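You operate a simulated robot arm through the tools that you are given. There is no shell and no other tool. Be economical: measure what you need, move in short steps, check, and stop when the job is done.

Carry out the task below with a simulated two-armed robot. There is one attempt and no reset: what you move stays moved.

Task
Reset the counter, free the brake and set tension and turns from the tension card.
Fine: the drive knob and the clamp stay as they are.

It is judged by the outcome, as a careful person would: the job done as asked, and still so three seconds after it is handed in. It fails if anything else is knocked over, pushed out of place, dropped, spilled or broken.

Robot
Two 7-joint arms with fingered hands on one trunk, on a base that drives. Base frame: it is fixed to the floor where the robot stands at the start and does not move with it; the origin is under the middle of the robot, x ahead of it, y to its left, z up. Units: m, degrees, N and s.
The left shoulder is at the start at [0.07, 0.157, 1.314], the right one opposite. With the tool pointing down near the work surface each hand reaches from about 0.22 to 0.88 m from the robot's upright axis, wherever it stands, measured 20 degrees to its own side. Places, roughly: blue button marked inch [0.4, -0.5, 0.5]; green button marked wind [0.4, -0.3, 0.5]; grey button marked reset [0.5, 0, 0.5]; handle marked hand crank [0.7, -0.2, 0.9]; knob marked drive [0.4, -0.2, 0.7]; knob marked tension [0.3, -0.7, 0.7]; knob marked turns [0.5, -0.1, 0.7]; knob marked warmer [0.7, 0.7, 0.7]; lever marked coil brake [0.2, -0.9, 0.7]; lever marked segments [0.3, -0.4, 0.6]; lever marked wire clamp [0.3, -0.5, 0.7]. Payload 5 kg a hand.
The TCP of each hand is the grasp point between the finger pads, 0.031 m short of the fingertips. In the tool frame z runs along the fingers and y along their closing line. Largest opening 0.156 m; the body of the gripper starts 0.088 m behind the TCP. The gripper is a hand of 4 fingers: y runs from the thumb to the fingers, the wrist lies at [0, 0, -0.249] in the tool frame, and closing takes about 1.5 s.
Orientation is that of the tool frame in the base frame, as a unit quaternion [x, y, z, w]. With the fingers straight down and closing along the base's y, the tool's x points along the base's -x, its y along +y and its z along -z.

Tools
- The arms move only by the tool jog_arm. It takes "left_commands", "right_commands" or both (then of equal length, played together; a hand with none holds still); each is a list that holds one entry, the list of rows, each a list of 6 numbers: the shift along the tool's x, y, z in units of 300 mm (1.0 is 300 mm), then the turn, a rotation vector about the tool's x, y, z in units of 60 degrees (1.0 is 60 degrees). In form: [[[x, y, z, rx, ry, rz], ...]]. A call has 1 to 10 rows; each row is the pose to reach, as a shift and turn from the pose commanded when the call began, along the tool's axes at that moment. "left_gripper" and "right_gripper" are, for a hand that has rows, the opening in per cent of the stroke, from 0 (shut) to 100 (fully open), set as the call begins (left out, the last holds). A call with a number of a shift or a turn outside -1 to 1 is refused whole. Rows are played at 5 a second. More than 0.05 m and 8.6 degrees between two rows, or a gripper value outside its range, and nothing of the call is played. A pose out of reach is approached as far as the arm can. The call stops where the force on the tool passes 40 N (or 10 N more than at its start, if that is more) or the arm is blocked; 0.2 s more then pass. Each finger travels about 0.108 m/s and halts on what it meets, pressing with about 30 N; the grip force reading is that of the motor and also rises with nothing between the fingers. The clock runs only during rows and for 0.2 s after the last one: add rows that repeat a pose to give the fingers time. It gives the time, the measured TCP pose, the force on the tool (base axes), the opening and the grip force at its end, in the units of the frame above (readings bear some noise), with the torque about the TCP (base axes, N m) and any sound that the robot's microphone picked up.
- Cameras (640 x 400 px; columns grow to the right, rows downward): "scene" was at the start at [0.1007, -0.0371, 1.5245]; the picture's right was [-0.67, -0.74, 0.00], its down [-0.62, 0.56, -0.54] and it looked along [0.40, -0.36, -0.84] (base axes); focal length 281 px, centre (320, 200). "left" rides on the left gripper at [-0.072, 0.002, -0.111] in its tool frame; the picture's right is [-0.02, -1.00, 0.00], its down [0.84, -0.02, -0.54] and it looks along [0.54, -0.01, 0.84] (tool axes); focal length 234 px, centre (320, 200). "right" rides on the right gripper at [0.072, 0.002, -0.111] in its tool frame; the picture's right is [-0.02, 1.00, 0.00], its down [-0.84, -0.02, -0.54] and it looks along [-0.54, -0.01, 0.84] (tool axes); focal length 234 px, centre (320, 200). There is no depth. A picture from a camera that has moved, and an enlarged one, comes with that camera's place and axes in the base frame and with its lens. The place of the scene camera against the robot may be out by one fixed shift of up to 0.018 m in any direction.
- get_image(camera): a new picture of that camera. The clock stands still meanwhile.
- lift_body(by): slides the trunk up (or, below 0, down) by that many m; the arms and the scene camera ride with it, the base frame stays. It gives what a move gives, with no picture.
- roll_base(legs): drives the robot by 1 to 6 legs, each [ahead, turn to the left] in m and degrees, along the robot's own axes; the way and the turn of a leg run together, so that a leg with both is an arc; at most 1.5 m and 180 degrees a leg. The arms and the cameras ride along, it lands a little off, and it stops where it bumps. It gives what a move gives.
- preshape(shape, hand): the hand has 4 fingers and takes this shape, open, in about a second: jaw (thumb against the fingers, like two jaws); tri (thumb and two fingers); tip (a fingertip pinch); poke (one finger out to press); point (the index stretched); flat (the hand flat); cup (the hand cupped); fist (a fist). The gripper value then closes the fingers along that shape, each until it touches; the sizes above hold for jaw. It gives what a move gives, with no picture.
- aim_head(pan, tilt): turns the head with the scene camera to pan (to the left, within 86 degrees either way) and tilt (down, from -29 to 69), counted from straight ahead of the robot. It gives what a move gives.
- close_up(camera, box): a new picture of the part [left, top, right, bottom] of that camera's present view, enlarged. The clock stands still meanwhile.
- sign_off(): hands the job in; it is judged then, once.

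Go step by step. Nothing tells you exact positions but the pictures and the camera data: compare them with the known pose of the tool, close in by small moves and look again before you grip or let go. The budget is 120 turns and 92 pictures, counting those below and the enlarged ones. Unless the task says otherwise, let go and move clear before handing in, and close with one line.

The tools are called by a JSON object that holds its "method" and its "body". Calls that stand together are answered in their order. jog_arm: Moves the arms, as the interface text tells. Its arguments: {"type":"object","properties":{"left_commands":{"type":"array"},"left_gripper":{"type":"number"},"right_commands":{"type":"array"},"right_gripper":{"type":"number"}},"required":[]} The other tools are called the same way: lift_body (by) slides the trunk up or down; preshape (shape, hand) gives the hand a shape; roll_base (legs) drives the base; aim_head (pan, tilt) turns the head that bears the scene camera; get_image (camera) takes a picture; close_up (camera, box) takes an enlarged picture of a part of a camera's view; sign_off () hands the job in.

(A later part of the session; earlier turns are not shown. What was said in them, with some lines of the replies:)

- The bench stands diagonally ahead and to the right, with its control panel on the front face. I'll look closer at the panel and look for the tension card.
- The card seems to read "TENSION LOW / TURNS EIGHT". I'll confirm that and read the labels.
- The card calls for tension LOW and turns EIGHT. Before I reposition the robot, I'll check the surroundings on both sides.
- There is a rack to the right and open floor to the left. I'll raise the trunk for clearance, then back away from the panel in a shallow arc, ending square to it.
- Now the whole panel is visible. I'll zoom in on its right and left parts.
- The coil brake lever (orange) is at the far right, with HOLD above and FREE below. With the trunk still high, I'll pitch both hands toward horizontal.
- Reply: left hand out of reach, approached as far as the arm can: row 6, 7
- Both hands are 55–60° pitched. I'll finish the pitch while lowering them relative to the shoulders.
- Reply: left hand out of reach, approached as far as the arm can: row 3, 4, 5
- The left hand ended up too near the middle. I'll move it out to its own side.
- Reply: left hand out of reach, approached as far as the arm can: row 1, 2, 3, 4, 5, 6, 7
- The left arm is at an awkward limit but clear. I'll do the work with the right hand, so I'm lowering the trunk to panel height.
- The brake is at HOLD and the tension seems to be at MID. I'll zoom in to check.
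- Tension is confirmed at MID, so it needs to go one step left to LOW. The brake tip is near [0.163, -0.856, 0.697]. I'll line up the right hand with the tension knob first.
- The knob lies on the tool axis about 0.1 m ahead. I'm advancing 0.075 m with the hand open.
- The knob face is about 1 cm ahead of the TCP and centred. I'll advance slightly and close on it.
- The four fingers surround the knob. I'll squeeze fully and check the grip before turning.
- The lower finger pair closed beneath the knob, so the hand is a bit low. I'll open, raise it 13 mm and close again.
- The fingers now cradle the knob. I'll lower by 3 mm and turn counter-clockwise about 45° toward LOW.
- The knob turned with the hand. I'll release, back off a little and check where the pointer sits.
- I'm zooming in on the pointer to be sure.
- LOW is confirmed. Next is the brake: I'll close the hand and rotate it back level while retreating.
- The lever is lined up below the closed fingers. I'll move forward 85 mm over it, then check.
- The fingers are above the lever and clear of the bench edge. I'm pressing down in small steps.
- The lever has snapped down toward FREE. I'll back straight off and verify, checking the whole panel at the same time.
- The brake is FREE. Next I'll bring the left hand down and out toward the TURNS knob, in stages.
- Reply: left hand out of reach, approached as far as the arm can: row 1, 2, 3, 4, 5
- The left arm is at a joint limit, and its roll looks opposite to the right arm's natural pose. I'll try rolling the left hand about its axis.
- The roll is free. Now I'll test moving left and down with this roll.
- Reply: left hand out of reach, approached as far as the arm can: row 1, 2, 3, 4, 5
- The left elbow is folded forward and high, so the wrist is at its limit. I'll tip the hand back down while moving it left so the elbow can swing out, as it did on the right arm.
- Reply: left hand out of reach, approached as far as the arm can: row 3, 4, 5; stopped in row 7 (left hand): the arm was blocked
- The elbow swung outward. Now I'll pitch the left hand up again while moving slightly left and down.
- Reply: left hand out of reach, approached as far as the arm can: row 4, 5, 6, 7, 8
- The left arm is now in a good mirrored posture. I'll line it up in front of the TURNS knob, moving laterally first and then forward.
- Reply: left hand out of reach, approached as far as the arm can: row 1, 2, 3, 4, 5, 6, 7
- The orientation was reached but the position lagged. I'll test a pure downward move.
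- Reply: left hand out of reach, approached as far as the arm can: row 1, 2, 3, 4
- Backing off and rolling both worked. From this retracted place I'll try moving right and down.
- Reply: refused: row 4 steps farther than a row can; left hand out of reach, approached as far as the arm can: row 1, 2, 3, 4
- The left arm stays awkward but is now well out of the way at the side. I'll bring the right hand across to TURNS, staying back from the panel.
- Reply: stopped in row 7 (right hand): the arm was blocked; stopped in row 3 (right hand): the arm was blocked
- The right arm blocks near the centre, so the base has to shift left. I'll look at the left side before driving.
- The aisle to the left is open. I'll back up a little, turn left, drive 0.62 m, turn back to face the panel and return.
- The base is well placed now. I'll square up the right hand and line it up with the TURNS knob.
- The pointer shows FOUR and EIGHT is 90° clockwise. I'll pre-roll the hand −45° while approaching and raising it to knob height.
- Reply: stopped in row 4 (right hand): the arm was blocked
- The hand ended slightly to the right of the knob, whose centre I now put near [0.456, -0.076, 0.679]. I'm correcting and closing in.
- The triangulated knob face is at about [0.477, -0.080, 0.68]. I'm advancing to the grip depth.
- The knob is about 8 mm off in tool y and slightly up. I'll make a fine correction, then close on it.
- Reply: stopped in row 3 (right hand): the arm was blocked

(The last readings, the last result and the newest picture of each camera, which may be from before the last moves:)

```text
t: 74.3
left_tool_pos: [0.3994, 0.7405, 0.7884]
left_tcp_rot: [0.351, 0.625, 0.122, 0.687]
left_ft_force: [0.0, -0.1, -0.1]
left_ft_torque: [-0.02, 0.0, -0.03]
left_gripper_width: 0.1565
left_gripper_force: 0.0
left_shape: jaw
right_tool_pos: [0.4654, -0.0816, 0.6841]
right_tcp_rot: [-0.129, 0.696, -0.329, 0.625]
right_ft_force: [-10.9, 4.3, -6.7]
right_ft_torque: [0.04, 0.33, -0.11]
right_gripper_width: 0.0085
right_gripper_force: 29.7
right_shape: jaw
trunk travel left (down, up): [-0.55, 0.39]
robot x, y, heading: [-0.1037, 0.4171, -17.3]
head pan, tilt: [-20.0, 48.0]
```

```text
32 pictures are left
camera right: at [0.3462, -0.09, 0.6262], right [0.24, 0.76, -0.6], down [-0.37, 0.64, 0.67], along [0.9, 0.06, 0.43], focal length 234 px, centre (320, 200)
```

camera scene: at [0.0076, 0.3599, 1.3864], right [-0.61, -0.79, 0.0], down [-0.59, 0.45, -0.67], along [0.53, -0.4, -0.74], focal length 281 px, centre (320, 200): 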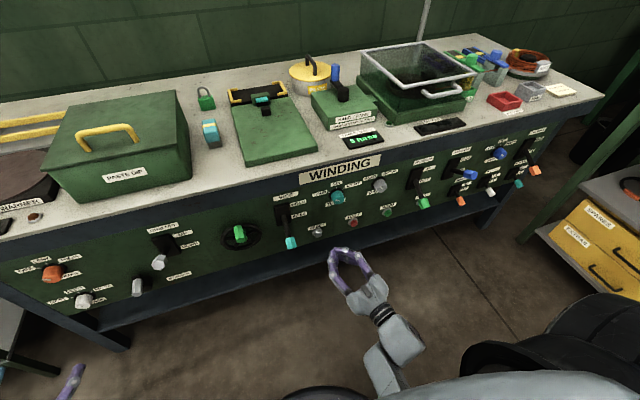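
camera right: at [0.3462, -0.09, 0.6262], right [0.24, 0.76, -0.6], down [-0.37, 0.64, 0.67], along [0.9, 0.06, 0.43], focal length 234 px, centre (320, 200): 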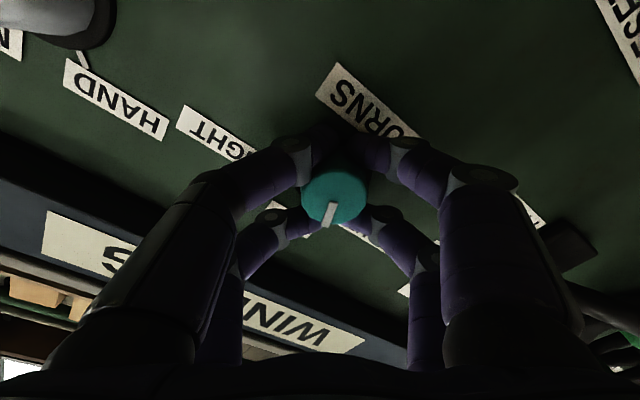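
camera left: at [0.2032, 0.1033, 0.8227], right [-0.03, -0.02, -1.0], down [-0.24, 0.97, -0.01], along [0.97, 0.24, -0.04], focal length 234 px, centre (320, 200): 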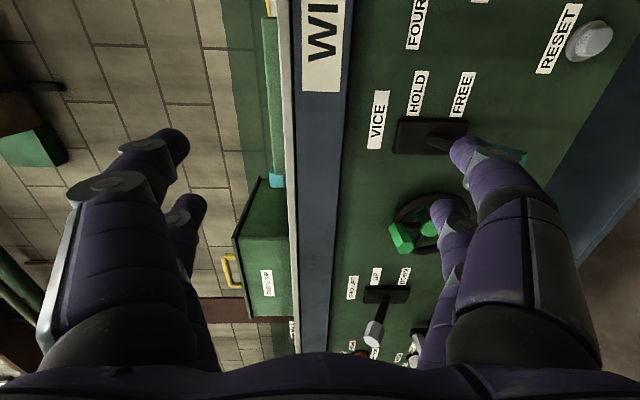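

The tips touch the panel lightly and the knob is gripped. I'll ease back 4 mm and turn clockwise 45°.

{"method": "jog_arm", "body": {"right_commands": [[[0, 0, -0.013, 0, 0, 0], [0, 0, -0.013, 0, 0, 0.12], [0, 0, -0.013, 0, 0, 0.24], [0, 0, -0.013, 0, 0, 0.36], [0, 0, -0.013, 0, 0, 0.48], [0, 0, -0.013, 0, 0, 0.6], [0, 0, -0.013, 0, 0, 0.72], [0, 0, -0.013, 0, 0, 0.75]]]}}

{"method": "get_image", "body": {"camera": "right"}}

```text
t: 76.1
left_tool_pos: [0.3998, 0.7385, 0.7867]
left_tcp_rot: [0.352, 0.625, 0.122, 0.686]
left_ft_force: [0.1, 0.3, 0.1]
left_ft_torque: [0.0, -0.02, -0.03]
left_gripper_width: 0.156
left_gripper_force: 0.2
left_shape: jaw
right_tool_pos: [0.4636, -0.0794, 0.6812]
right_tcp_rot: [0.147, 0.693, -0.062, 0.703]
right_ft_force: [20.9, -7.8, -16.2]
right_ft_torque: [-0.12, -0.13, -0.08]
right_gripper_width: 0.0057
right_gripper_force: 29.5
right_shape: jaw
trunk travel left (down, up): [-0.55, 0.39]
robot x, y, heading: [-0.1029, 0.423, -17.5]
head pan, tilt: [-20.0, 48.0]
```

```text
31 pictures are left
camera right: at [0.3608, -0.0364, 0.61], right [0.29, 0.95, 0.15], down [-0.55, 0.04, 0.83], along [0.78, -0.32, 0.54], focal length 234 px, centre (320, 200)
```

right: 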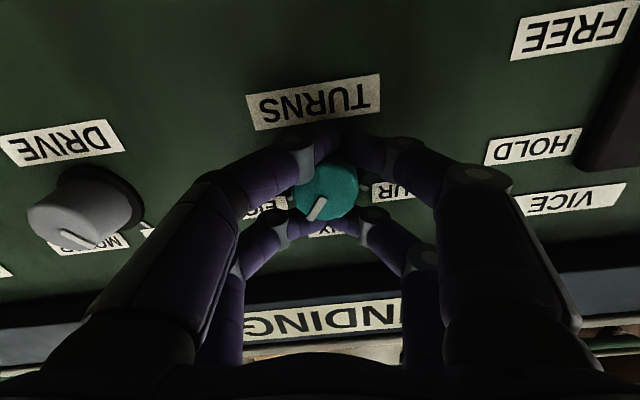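

The pointer followed to about SIX. I'll relieve the contact force slightly and turn on another 45°.

{"method": "jog_arm", "body": {"right_commands": [[[0.008, 0, 0.008, 0, 0, 0], [0.008, 0, 0.008, 0, 0, 0.12], [0.008, 0, 0.008, 0, 0, 0.24], [0.008, 0, 0.008, 0, 0, 0.36], [0.008, 0, 0.008, 0, 0, 0.48], [0.008, 0, 0.008, 0, 0, 0.6], [0.008, 0, 0.008, 0, 0, 0.7]]]}}

{"method": "get_image", "body": {"camera": "right"}}

```text
t: 77.7
left_tool_pos: [0.3992, 0.74, 0.7874]
left_tcp_rot: [0.351, 0.625, 0.122, 0.686]
left_ft_force: [0.1, -1.2, -0.2]
left_ft_torque: [-0.01, 0.02, 0.01]
left_gripper_width: 0.1559
left_gripper_force: 0.0
left_shape: jaw
right_tool_pos: [0.4654, -0.0799, 0.6803]
right_tcp_rot: [0.387, 0.594, 0.192, 0.679]
right_ft_force: [2.6, 10.8, -18.6]
right_ft_torque: [-2.12, 0.79, 0.25]
right_gripper_width: 0.0052
right_gripper_force: 30.0
right_shape: jaw
trunk travel left (down, up): [-0.55, 0.39]
robot x, y, heading: [-0.0966, 0.4198, -17.4]
head pan, tilt: [-20.0, 48.0]
```

```text
30 pictures are left
camera right: at [0.3764, 0.0069, 0.6343], right [0.19, 0.61, 0.77], down [-0.71, -0.46, 0.54], along [0.68, -0.65, 0.35], focal length 234 px, centre (320, 200)
```

right: 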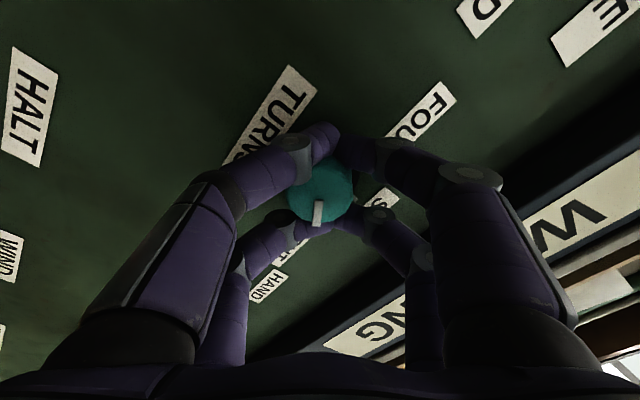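

There is an end-stop torque, so the knob has probably reached EIGHT. I'll release, back off and check.

{"method": "jog_arm", "body": {"right_commands": [[[0, 0, 0, 0, 0, 0], [0, 0, 0, 0, 0, 0], [0, 0, 0, 0, 0, 0], [0, 0, 0, 0, 0, 0], [0, 0, -0.1, 0, 0, 0], [0, 0, -0.22, 0, 0, 0], [0, 0, -0.34, 0, 0, 0]]], "right_gripper": 60}}

{"method": "close_up", "body": {"camera": "scene", "box": [290, 160, 410, 240]}}

{"method": "close_up", "body": {"camera": "right", "box": [200, 60, 440, 210]}}

```text
t: 78.2
left_tool_pos: [0.3958, 0.7446, 0.7896]
left_tcp_rot: [0.348, 0.625, 0.122, 0.688]
left_ft_force: [-0.1, 1.2, 0.3]
left_ft_torque: [-0.01, -0.03, -0.05]
left_gripper_width: 0.1562
left_gripper_force: 0.1
left_shape: jaw
right_tool_pos: [0.464, -0.0744, 0.6887]
right_tcp_rot: [0.383, 0.59, 0.198, 0.683]
right_ft_force: [-1.9, -0.4, -0.5]
right_ft_torque: [-0.02, -0.01, 0.17]
right_gripper_width: 0.0934
right_gripper_force: 0.0
right_shape: jaw
trunk travel left (down, up): [-0.55, 0.39]
robot x, y, heading: [-0.1007, 0.4216, -17.2]
head pan, tilt: [-20.0, 48.0]
stopped in row 2 (right hand): the force on the tool passed its limit at 47 N (the readings are from after the stop); the commanded pose is now the measured one
```

```text
5.00 times, centred on (350, 200) of scene
camera zoom: at [0.0036, 0.3714, 1.3877], right [-0.61, -0.8, 0.0], down [-0.59, 0.45, -0.67], along [0.53, -0.41, -0.74], focal length 1404 px, centre (170, 200)
```

zoom: 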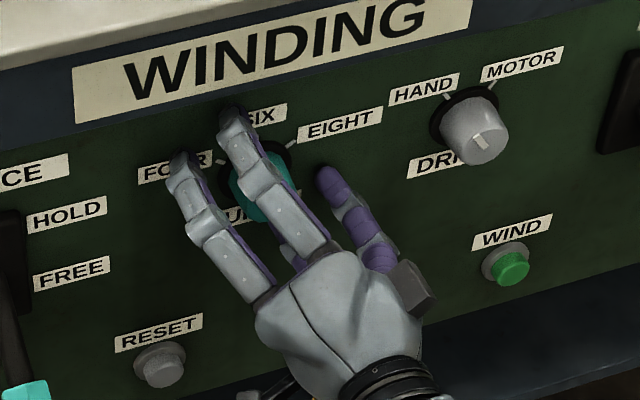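

```text
2.67 times, centred on (320, 135) of right
camera zoom: at [0.3746, 0.0114, 0.6413], right [0.18, 0.61, 0.77], down [-0.71, -0.46, 0.53], along [0.68, -0.64, 0.36], focal length 624 px, centre (320, 373)
```

zoom: 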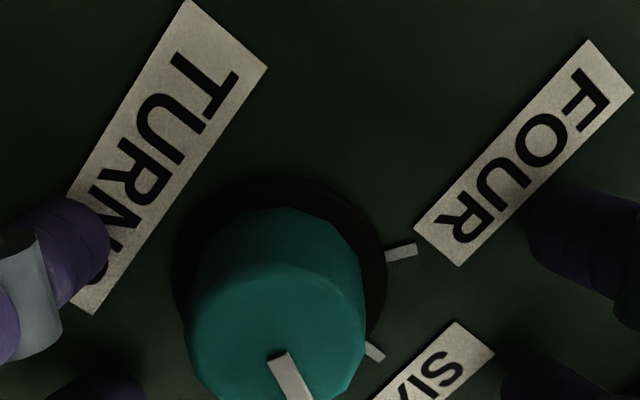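

I'll back off along the tool axis to see the knob.

{"method": "jog_arm", "body": {"right_commands": [[[0, 0, -0.1, 0, 0, 0], [0, 0, -0.22, 0, 0, 0], [0, 0, -0.34, 0, 0, 0], [0, 0, -0.42, 0, 0, 0]]]}}

{"method": "close_up", "body": {"camera": "scene", "box": [290, 160, 410, 240]}}

{"method": "close_up", "body": {"camera": "right", "box": [200, 60, 440, 210]}}

```text
t: 79.2
left_tool_pos: [0.3975, 0.7416, 0.7887]
left_tcp_rot: [0.351, 0.625, 0.123, 0.687]
left_ft_force: [0.8, -0.8, -0.4]
left_ft_torque: [0.03, -0.01, 0.0]
left_gripper_width: 0.1562
left_gripper_force: 0.0
left_shape: jaw
right_tool_pos: [0.3492, -0.0368, 0.6876]
right_tcp_rot: [0.383, 0.589, 0.201, 0.683]
right_ft_force: [0.4, -0.6, -0.5]
right_ft_torque: [-0.02, -0.01, 0.02]
right_gripper_width: 0.0931
right_gripper_force: 0.0
right_shape: jaw
trunk travel left (down, up): [-0.55, 0.39]
robot x, y, heading: [-0.1018, 0.4145, -17.3]
head pan, tilt: [-20.0, 48.0]
```

```text
5.00 times, centred on (350, 200) of scene
camera zoom: at [0.0083, 0.3666, 1.3866], right [-0.61, -0.8, 0.0], down [-0.59, 0.45, -0.67], along [0.53, -0.41, -0.74], focal length 1404 px, centre (170, 200)
```

zoom: 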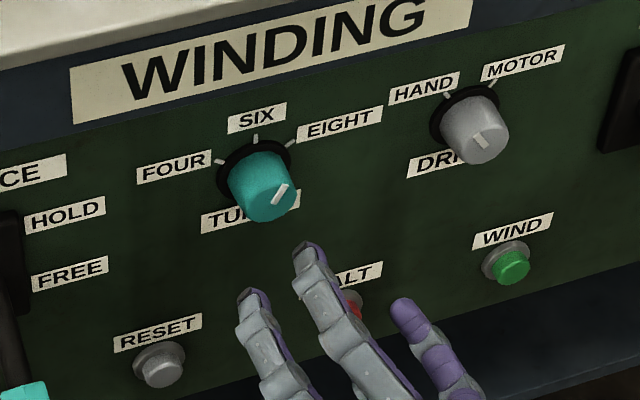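

```text
2.67 times, centred on (320, 135) of right
camera zoom: at [0.2583, 0.0483, 0.6397], right [0.17, 0.61, 0.77], down [-0.71, -0.46, 0.52], along [0.68, -0.64, 0.36], focal length 624 px, centre (320, 373)
```

zoom: 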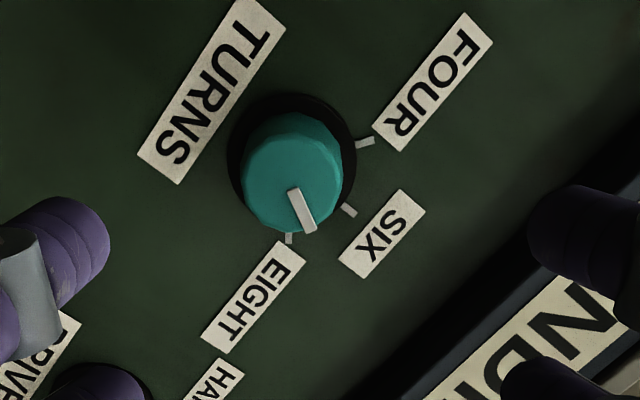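

The pointer is about two thirds of the way from SIX to EIGHT (about 32° of the 50° tick). I'll re-roll the hand and re-grip for the remaining 18°.

{"method": "jog_arm", "body": {"right_commands": [[[0.017, -0.02, 0, 0, 0, -0.13], [0.017, -0.02, 0.04, 0, 0, -0.26], [0.017, -0.02, 0.09, 0, 0, -0.39], [0.017, -0.02, 0.15, 0, 0, -0.52], [0.017, -0.02, 0.2, 0, 0, -0.65], [0.017, -0.02, 0.25, 0, 0, -0.75], [0.017, -0.02, 0.3, 0, 0, -0.8], [0.017, -0.02, 0.3, 0, 0, -0.8]]]}}

{"method": "get_image", "body": {"camera": "right"}}

```text
t: 81.0
left_tool_pos: [0.399, 0.7406, 0.7879]
left_tcp_rot: [0.351, 0.625, 0.122, 0.687]
left_ft_force: [0.1, 0.2, 0.4]
left_ft_torque: [-0.03, -0.01, 0.0]
left_gripper_width: 0.1561
left_gripper_force: 0.1
left_shape: jaw
right_tool_pos: [0.4341, -0.0652, 0.6788]
right_tcp_rot: [0.11, 0.694, -0.098, 0.704]
right_ft_force: [-0.2, 0.6, 0.2]
right_ft_torque: [0.0, 0.0, -0.01]
right_gripper_width: 0.0936
right_gripper_force: 0.0
right_shape: jaw
trunk travel left (down, up): [-0.55, 0.39]
robot x, y, heading: [-0.095, 0.4165, -17.3]
head pan, tilt: [-20.0, 48.0]
```

```text
25 pictures are left
camera right: at [0.3296, -0.0298, 0.605], right [0.29, 0.96, 0.05], down [-0.54, 0.12, 0.83], along [0.79, -0.26, 0.55], focal length 234 px, centre (320, 200)
```

right: 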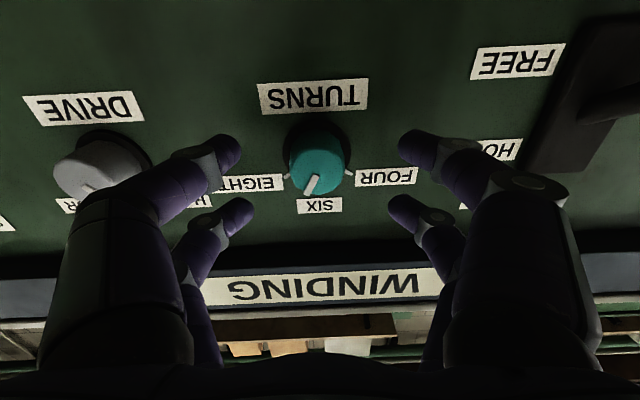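

The hand is centred on the knob. I'll advance 30 mm, close, and turn +20°.

{"method": "jog_arm", "body": {"right_commands": [[[-0.012, 0, 0.05, 0, 0, 0], [-0.012, 0, 0.097, 0, 0, 0], [-0.012, 0, 0.097, 0, 0, 0]]]}}

{"method": "jog_arm", "body": {"right_commands": [[[0, 0, 0, 0, 0, 0], [0, 0, 0, 0, 0, 0], [0, 0, 0, 0, 0, 0], [0, 0, 0, 0, 0, 0], [0, 0, 0, 0, 0, 0]]], "right_gripper": 0}}

{"method": "jog_arm", "body": {"right_commands": [[[0, 0, 0, 0, 0, 0.1], [0, 0, 0, 0, 0, 0.2], [0, 0, 0, 0, 0, 0.3], [0, 0, 0, 0, 0, 0.34], [0, 0, 0, 0, 0, 0.34]]]}}

{"method": "get_image", "body": {"camera": "right"}}

```text
t: 81.8
left_tool_pos: [0.3992, 0.7406, 0.7883]
left_tcp_rot: [0.35, 0.625, 0.122, 0.687]
left_ft_force: [-1.1, -0.9, 1.0]
left_ft_torque: [-0.01, 0.02, -0.04]
left_gripper_width: 0.1559
left_gripper_force: 0.1
left_shape: jaw
right_tool_pos: [0.4622, -0.0729, 0.6836]
right_tcp_rot: [0.11, 0.694, -0.096, 0.705]
right_ft_force: [0.0, 0.5, 0.9]
right_ft_torque: [0.0, -0.02, 0.0]
right_gripper_width: 0.0933
right_gripper_force: 0.1
right_shape: jaw
trunk travel left (down, up): [-0.55, 0.39]
robot x, y, heading: [-0.0996, 0.4176, -17.2]
head pan, tilt: [-20.0, 48.0]
```

```text
t: 83.0
left_tool_pos: [0.3985, 0.7403, 0.7887]
left_tcp_rot: [0.352, 0.625, 0.121, 0.687]
left_ft_force: [0.7, 0.5, 0.2]
left_ft_torque: [-0.01, 0.02, 0.01]
left_gripper_width: 0.1561
left_gripper_force: 0.1
left_shape: jaw
right_tool_pos: [0.462, -0.0729, 0.6827]
right_tcp_rot: [0.109, 0.694, -0.095, 0.705]
right_ft_force: [2.8, -1.8, -1.8]
right_ft_torque: [0.0, 0.0, -0.07]
right_gripper_width: 0.0134
right_gripper_force: 30.4
right_shape: jaw
trunk travel left (down, up): [-0.55, 0.39]
robot x, y, heading: [-0.1005, 0.4214, -17.1]
head pan, tilt: [-20.0, 48.0]
```

```text
t: 84.2
left_tool_pos: [0.3988, 0.7388, 0.7885]
left_tcp_rot: [0.351, 0.625, 0.121, 0.687]
left_ft_force: [0.6, -0.2, 0.5]
left_ft_torque: [0.0, 0.0, -0.01]
left_gripper_width: 0.156
left_gripper_force: 0.0
left_shape: jaw
right_tool_pos: [0.4625, -0.0732, 0.683]
right_tcp_rot: [0.231, 0.664, 0.031, 0.711]
right_ft_force: [2.9, -11.7, 0.4]
right_ft_torque: [-0.07, -0.08, -0.32]
right_gripper_width: 0.0134
right_gripper_force: 29.9
right_shape: jaw
trunk travel left (down, up): [-0.55, 0.39]
robot x, y, heading: [-0.1018, 0.4174, -17.4]
head pan, tilt: [-20.0, 48.0]
```

```text
24 pictures are left
camera right: at [0.3643, -0.0148, 0.6151], right [0.26, 0.88, 0.39], down [-0.63, -0.16, 0.76], along [0.74, -0.45, 0.51], focal length 234 px, centre (320, 200)
```

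right: 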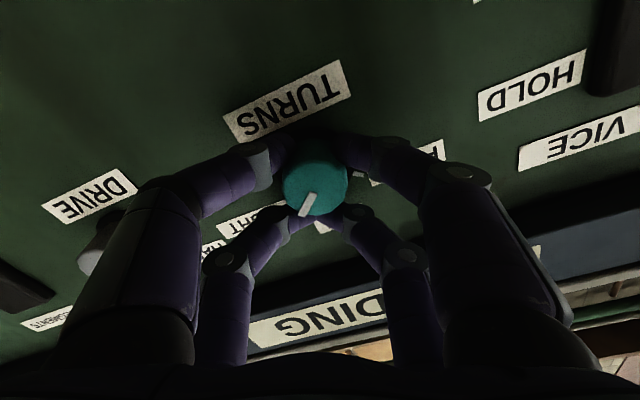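

The knob followed the hand. I'll release, back off and check.

{"method": "jog_arm", "body": {"right_commands": [[[0, 0, 0, 0, 0, 0], [0, 0, 0, 0, 0, 0], [0, 0, 0, 0, 0, 0], [0, 0, 0, 0, 0, 0], [0, 0, -0.1, 0, 0, 0], [0, 0, -0.22, 0, 0, 0], [0, 0, -0.34, 0, 0, 0]]], "right_gripper": 60}}

{"method": "close_up", "body": {"camera": "scene", "box": [305, 165, 385, 220]}}

{"method": "close_up", "body": {"camera": "right", "box": [240, 80, 400, 210]}}

```text
t: 85.8
left_tool_pos: [0.3991, 0.7417, 0.7894]
left_tcp_rot: [0.351, 0.625, 0.123, 0.687]
left_ft_force: [0.4, -0.1, 0.4]
left_ft_torque: [0.0, -0.01, 0.01]
left_gripper_width: 0.1563
left_gripper_force: 0.0
left_shape: jaw
right_tool_pos: [0.3628, -0.0414, 0.6833]
right_tcp_rot: [0.23, 0.663, 0.033, 0.712]
right_ft_force: [-0.2, 0.6, 0.6]
right_ft_torque: [0.02, 0.04, 0.02]
right_gripper_width: 0.0933
right_gripper_force: 0.1
right_shape: jaw
trunk travel left (down, up): [-0.55, 0.39]
robot x, y, heading: [-0.1008, 0.4205, -17.5]
head pan, tilt: [-20.0, 48.0]
```

```text
7.27 times, centred on (345, 192) of scene
camera zoom: at [0.0075, 0.3672, 1.3867], right [-0.61, -0.8, 0.0], down [-0.59, 0.45, -0.67], along [0.53, -0.41, -0.74], focal length 2043 px, centre (138, 254)
```

zoom: 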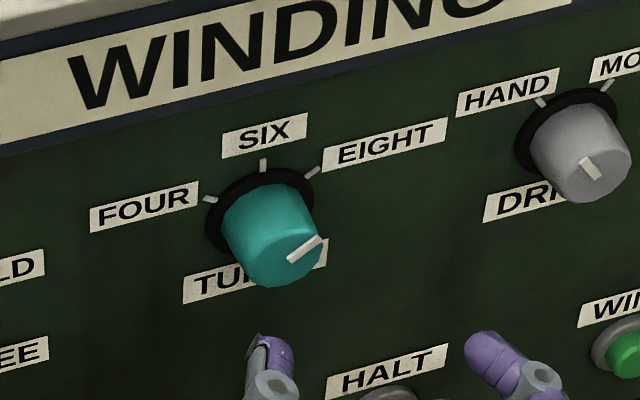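

```text
3.08 times, centred on (320, 145) of right
camera zoom: at [0.2658, 0.0162, 0.6148], right [0.26, 0.88, 0.39], down [-0.63, -0.15, 0.76], along [0.73, -0.44, 0.51], focal length 720 px, centre (320, 369)
```

zoom: 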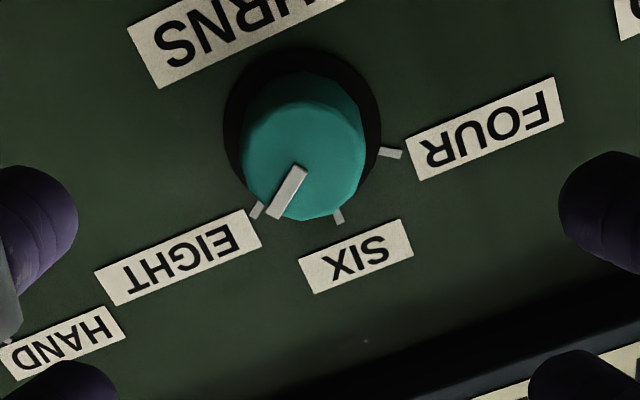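

TURNS now points to EIGHT and DRIVE is still at HAND. Last is RESET, at about [0.510, -0.016, 0.50]. I'll move the hand in front of it and take the poke shape.

{"method": "jog_arm", "body": {"right_commands": [[[0.12, 0, -0.03, 0, 0, -0.07], [0.24, 0, -0.03, 0.01, 0, -0.14], [0.36, 0, -0.03, 0.02, 0, -0.21], [0.49, 0, -0.03, 0.03, 0, -0.28], [0.62, 0, -0.03, 0.03, 0, -0.35]]]}}

{"method": "preshape", "body": {"hand": "right", "shape": "poke"}}

{"method": "get_image", "body": {"camera": "right"}}

{"method": "close_up", "body": {"camera": "scene", "box": [240, 160, 440, 285]}}

```text
t: 87.2
left_tool_pos: [0.3984, 0.7397, 0.7883]
left_tcp_rot: [0.35, 0.625, 0.123, 0.687]
left_ft_force: [-0.4, -0.2, 0.0]
left_ft_torque: [0.01, 0.01, 0.02]
left_gripper_width: 0.156
left_gripper_force: 0.0
left_shape: jaw
right_tool_pos: [0.3513, -0.0194, 0.5038]
right_tcp_rot: [0.082, 0.705, -0.133, 0.691]
right_ft_force: [0.2, 0.3, -0.8]
right_ft_torque: [0.01, 0.0, 0.04]
right_gripper_width: 0.0933
right_gripper_force: 0.0
right_shape: jaw
trunk travel left (down, up): [-0.55, 0.39]
robot x, y, heading: [-0.101, 0.4178, -17.5]
head pan, tilt: [-20.0, 48.0]
stopped in row 5 (right hand): the arm was blocked; the commanded pose is now the measured one
```

```text
t: 88.1
left_tool_pos: [0.3989, 0.7401, 0.7884]
left_tcp_rot: [0.351, 0.624, 0.122, 0.687]
left_ft_force: [0.6, 0.0, 0.6]
left_ft_torque: [0.01, -0.01, 0.0]
left_gripper_width: 0.1557
left_gripper_force: 0.0
left_shape: jaw
right_tool_pos: [0.3507, -0.0186, 0.5034]
right_tcp_rot: [0.082, 0.706, -0.133, 0.691]
right_ft_force: [0.7, 0.0, 0.7]
right_ft_torque: [0.01, 0.0, 0.0]
right_gripper_width: 0.0002
right_gripper_force: 0.0
right_shape: poke
trunk travel left (down, up): [-0.55, 0.39]
robot x, y, heading: [-0.1014, 0.4174, -17.4]
head pan, tilt: [-20.0, 48.0]
```

```text
21 pictures are left
camera right: at [0.2431, 0.012, 0.432], right [0.3, 0.95, -0.05], down [-0.5, 0.2, 0.84], along [0.81, -0.23, 0.54], focal length 234 px, centre (320, 200)
```

right: 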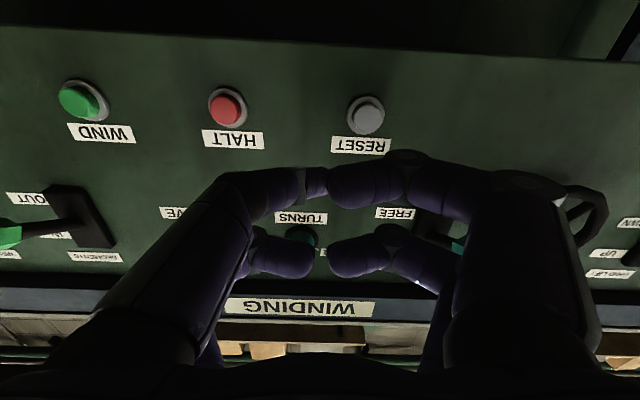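

```text
3.20 times, centred on (340, 222) of scene
camera zoom: at [0.0084, 0.3666, 1.3866], right [-0.61, -0.79, 0.0], down [-0.59, 0.45, -0.67], along [0.53, -0.41, -0.74], focal length 899 px, centre (256, 128)
```

zoom: 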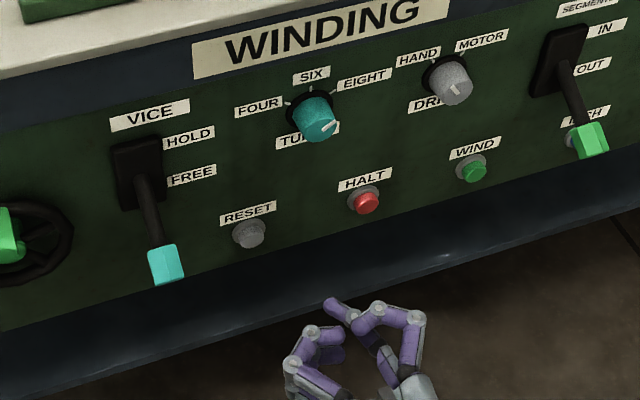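

The poke fingertip lies on the tool axis, about 35 mm ahead of the TCP. RESET is 53 mm further left and slightly lower. I'll align and approach.

{"method": "jog_arm", "body": {"right_commands": [[[0.005, 0.09, 0, 0, 0, 0], [0.01, 0.177, 0, 0, 0, 0], [0.01, 0.177, 0.1, 0, 0, 0], [0.01, 0.177, 0.2, 0, 0, 0], [0.01, 0.177, 0.28, 0, 0, 0]]]}}

{"method": "get_image", "body": {"camera": "right"}}

{"method": "close_up", "body": {"camera": "scene", "box": [240, 160, 440, 285]}}

```text
t: 89.3
left_tool_pos: [0.3992, 0.7418, 0.7883]
left_tcp_rot: [0.35, 0.625, 0.123, 0.687]
left_ft_force: [0.2, 0.2, 0.1]
left_ft_torque: [0.0, -0.04, -0.04]
left_gripper_width: 0.1559
left_gripper_force: 0.2
left_shape: jaw
right_tool_pos: [0.4389, -0.0009, 0.4919]
right_tcp_rot: [0.079, 0.709, -0.139, 0.687]
right_ft_force: [0.5, -1.2, 0.3]
right_ft_torque: [-0.01, -0.01, -0.01]
right_gripper_width: 0.0
right_gripper_force: 0.1
right_shape: poke
trunk travel left (down, up): [-0.55, 0.39]
robot x, y, heading: [-0.0982, 0.4223, -17.4]
head pan, tilt: [-20.0, 48.0]
```

```text
19 pictures are left
camera right: at [0.3317, 0.0285, 0.4209], right [0.3, 0.95, -0.06], down [-0.49, 0.21, 0.85], along [0.82, -0.23, 0.53], focal length 234 px, centre (320, 200)
```

right: 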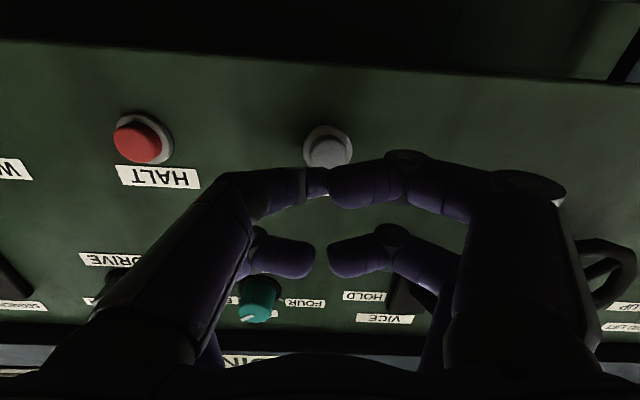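

```text
3.20 times, centred on (340, 222) of scene
camera zoom: at [0.0094, 0.3667, 1.3865], right [-0.61, -0.8, 0.0], down [-0.59, 0.45, -0.67], along [0.53, -0.41, -0.74], focal length 899 px, centre (256, 128)
```

zoom: 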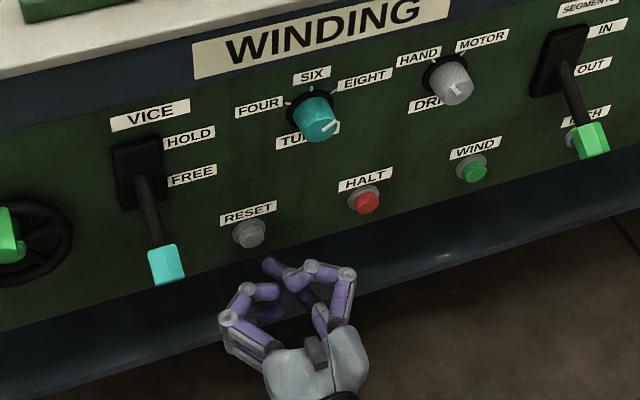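

The button face is near [0.519, -0.02, 0.489]. I'll shift 8 mm left and press forward in small steps.

{"method": "jog_arm", "body": {"right_commands": [[[0.003, 0.027, 0.04, 0, 0, 0], [0.003, 0.027, 0.09, 0, 0, 0], [0.003, 0.027, 0.13, 0, 0, 0], [0.003, 0.027, 0.16, 0, 0, 0], [0.003, 0.027, 0.18, 0, 0, 0], [0.003, 0.027, 0.2, 0, 0, 0]]]}}

{"method": "get_image", "body": {"camera": "right"}}

{"method": "get_image", "body": {"camera": "scene"}}

```text
t: 90.2
left_tool_pos: [0.3988, 0.7402, 0.7879]
left_tcp_rot: [0.352, 0.624, 0.12, 0.687]
left_ft_force: [-0.1, 0.0, 0.0]
left_ft_torque: [-0.02, 0.02, 0.01]
left_gripper_width: 0.156
left_gripper_force: 0.1
left_shape: jaw
right_tool_pos: [0.4806, 0.0049, 0.4861]
right_tcp_rot: [0.089, 0.709, -0.132, 0.687]
right_ft_force: [-10.9, 9.0, -1.7]
right_ft_torque: [0.04, 0.05, 0.09]
right_gripper_width: 0.0
right_gripper_force: 0.0
right_shape: poke
trunk travel left (down, up): [-0.55, 0.39]
robot x, y, heading: [-0.1019, 0.4218, -17.5]
head pan, tilt: [-20.0, 48.0]
heard: click
stopped in row 4 (right hand): the force on the tool passed its limit at 44 N (the readings are from after the stop); the commanded pose is now the measured one
```

```text
17 pictures are left
camera right: at [0.372, 0.0384, 0.4162], right [0.31, 0.95, -0.04], down [-0.49, 0.2, 0.85], along [0.81, -0.24, 0.53], focal length 234 px, centre (320, 200)
```

right: 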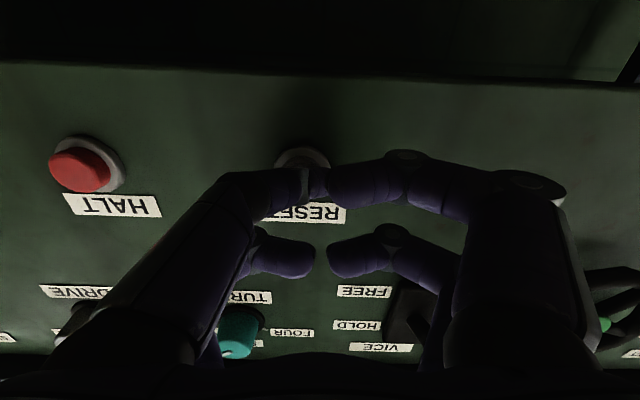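

```text
16 pictures are left
camera scene: at [0.0082, 0.3669, 1.3864], right [-0.61, -0.79, 0.0], down [-0.59, 0.45, -0.67], along [0.53, -0.41, -0.74], focal length 281 px, centre (320, 200)
```

scene: 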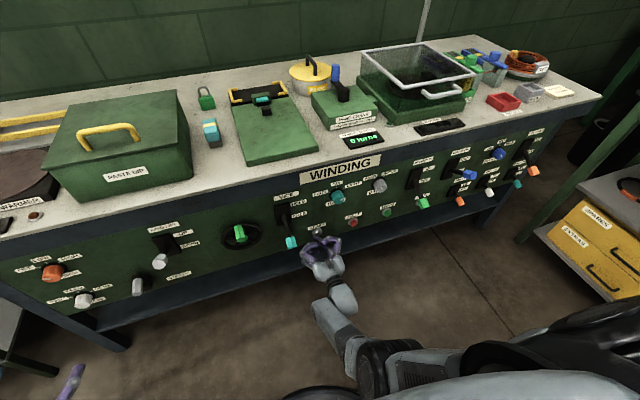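

A click was heard. I'll back off straight and read the counter.

{"method": "jog_arm", "body": {"right_commands": [[[0, 0, -0.1, 0, 0, 0], [0, 0, -0.25, 0, 0, 0], [0, 0, -0.4, 0, 0, 0]]]}}

{"method": "close_up", "body": {"camera": "scene", "box": [270, 110, 430, 230]}}

{"method": "close_up", "body": {"camera": "scene", "box": [400, 120, 560, 220]}}

```text
t: 91.2
left_tool_pos: [0.3993, 0.739, 0.7875]
left_tcp_rot: [0.352, 0.624, 0.122, 0.687]
left_ft_force: [0.1, 0.0, 0.2]
left_ft_torque: [-0.01, -0.03, 0.01]
left_gripper_width: 0.156
left_gripper_force: 0.0
left_shape: jaw
right_tool_pos: [0.3682, -0.0006, 0.5002]
right_tcp_rot: [0.068, 0.702, -0.154, 0.692]
right_ft_force: [0.0, -0.3, -0.1]
right_ft_torque: [0.01, -0.02, 0.02]
right_gripper_width: 0.0001
right_gripper_force: 0.0
right_shape: poke
trunk travel left (down, up): [-0.55, 0.39]
robot x, y, heading: [-0.1009, 0.4163, -17.4]
head pan, tilt: [-20.0, 48.0]
stopped in row 3 (right hand): the arm was blocked; the commanded pose is now the measured one
```

```text
3.33 times, centred on (350, 170) of scene
camera zoom: at [0.0089, 0.3664, 1.3865], right [-0.61, -0.79, 0.0], down [-0.59, 0.45, -0.67], along [0.53, -0.41, -0.74], focal length 936 px, centre (220, 300)
```

zoom: 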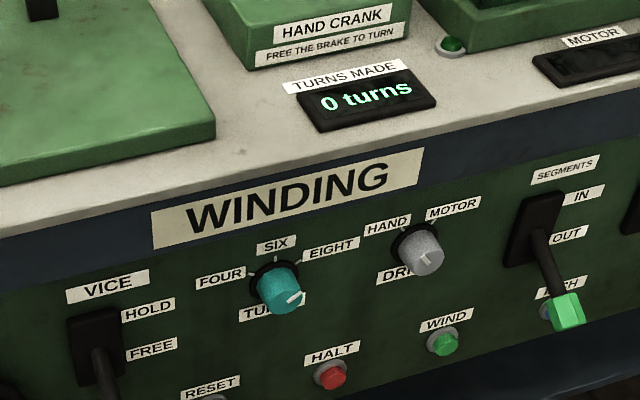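

```text
4.00 times, centred on (480, 170) of scene
camera zoom: at [0.0089, 0.3664, 1.3865], right [-0.61, -0.79, 0.0], down [-0.59, 0.45, -0.67], along [0.53, -0.41, -0.74], focal length 1124 px, centre (-320, 320)
```

zoom: 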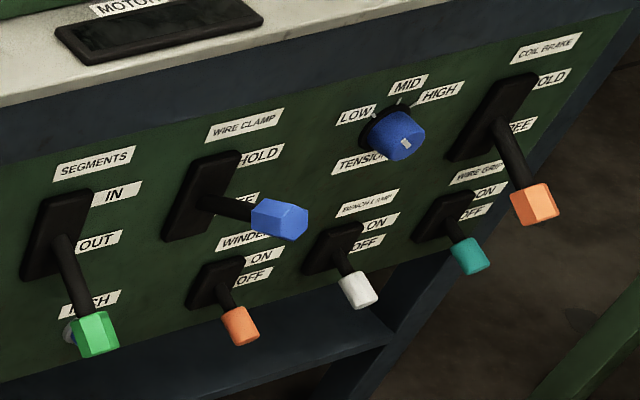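

The counter reads 0 turns, the coil brake is at FREE, tension is at LOW and turns is at EIGHT. The drive knob (HAND) and wire clamp (HOLD) are unchanged, and the hands are clear, so I'm handing in.

{"method": "sign_off", "body": {}}

```text
The job is handed in.
```

The job is handed in: the counter reads 0 turns, the coil brake is at FREE, and the card's settings are in, tension LOW and turns EIGHT. The drive knob (HAND) and wire clamp (HOLD) were left as they were.
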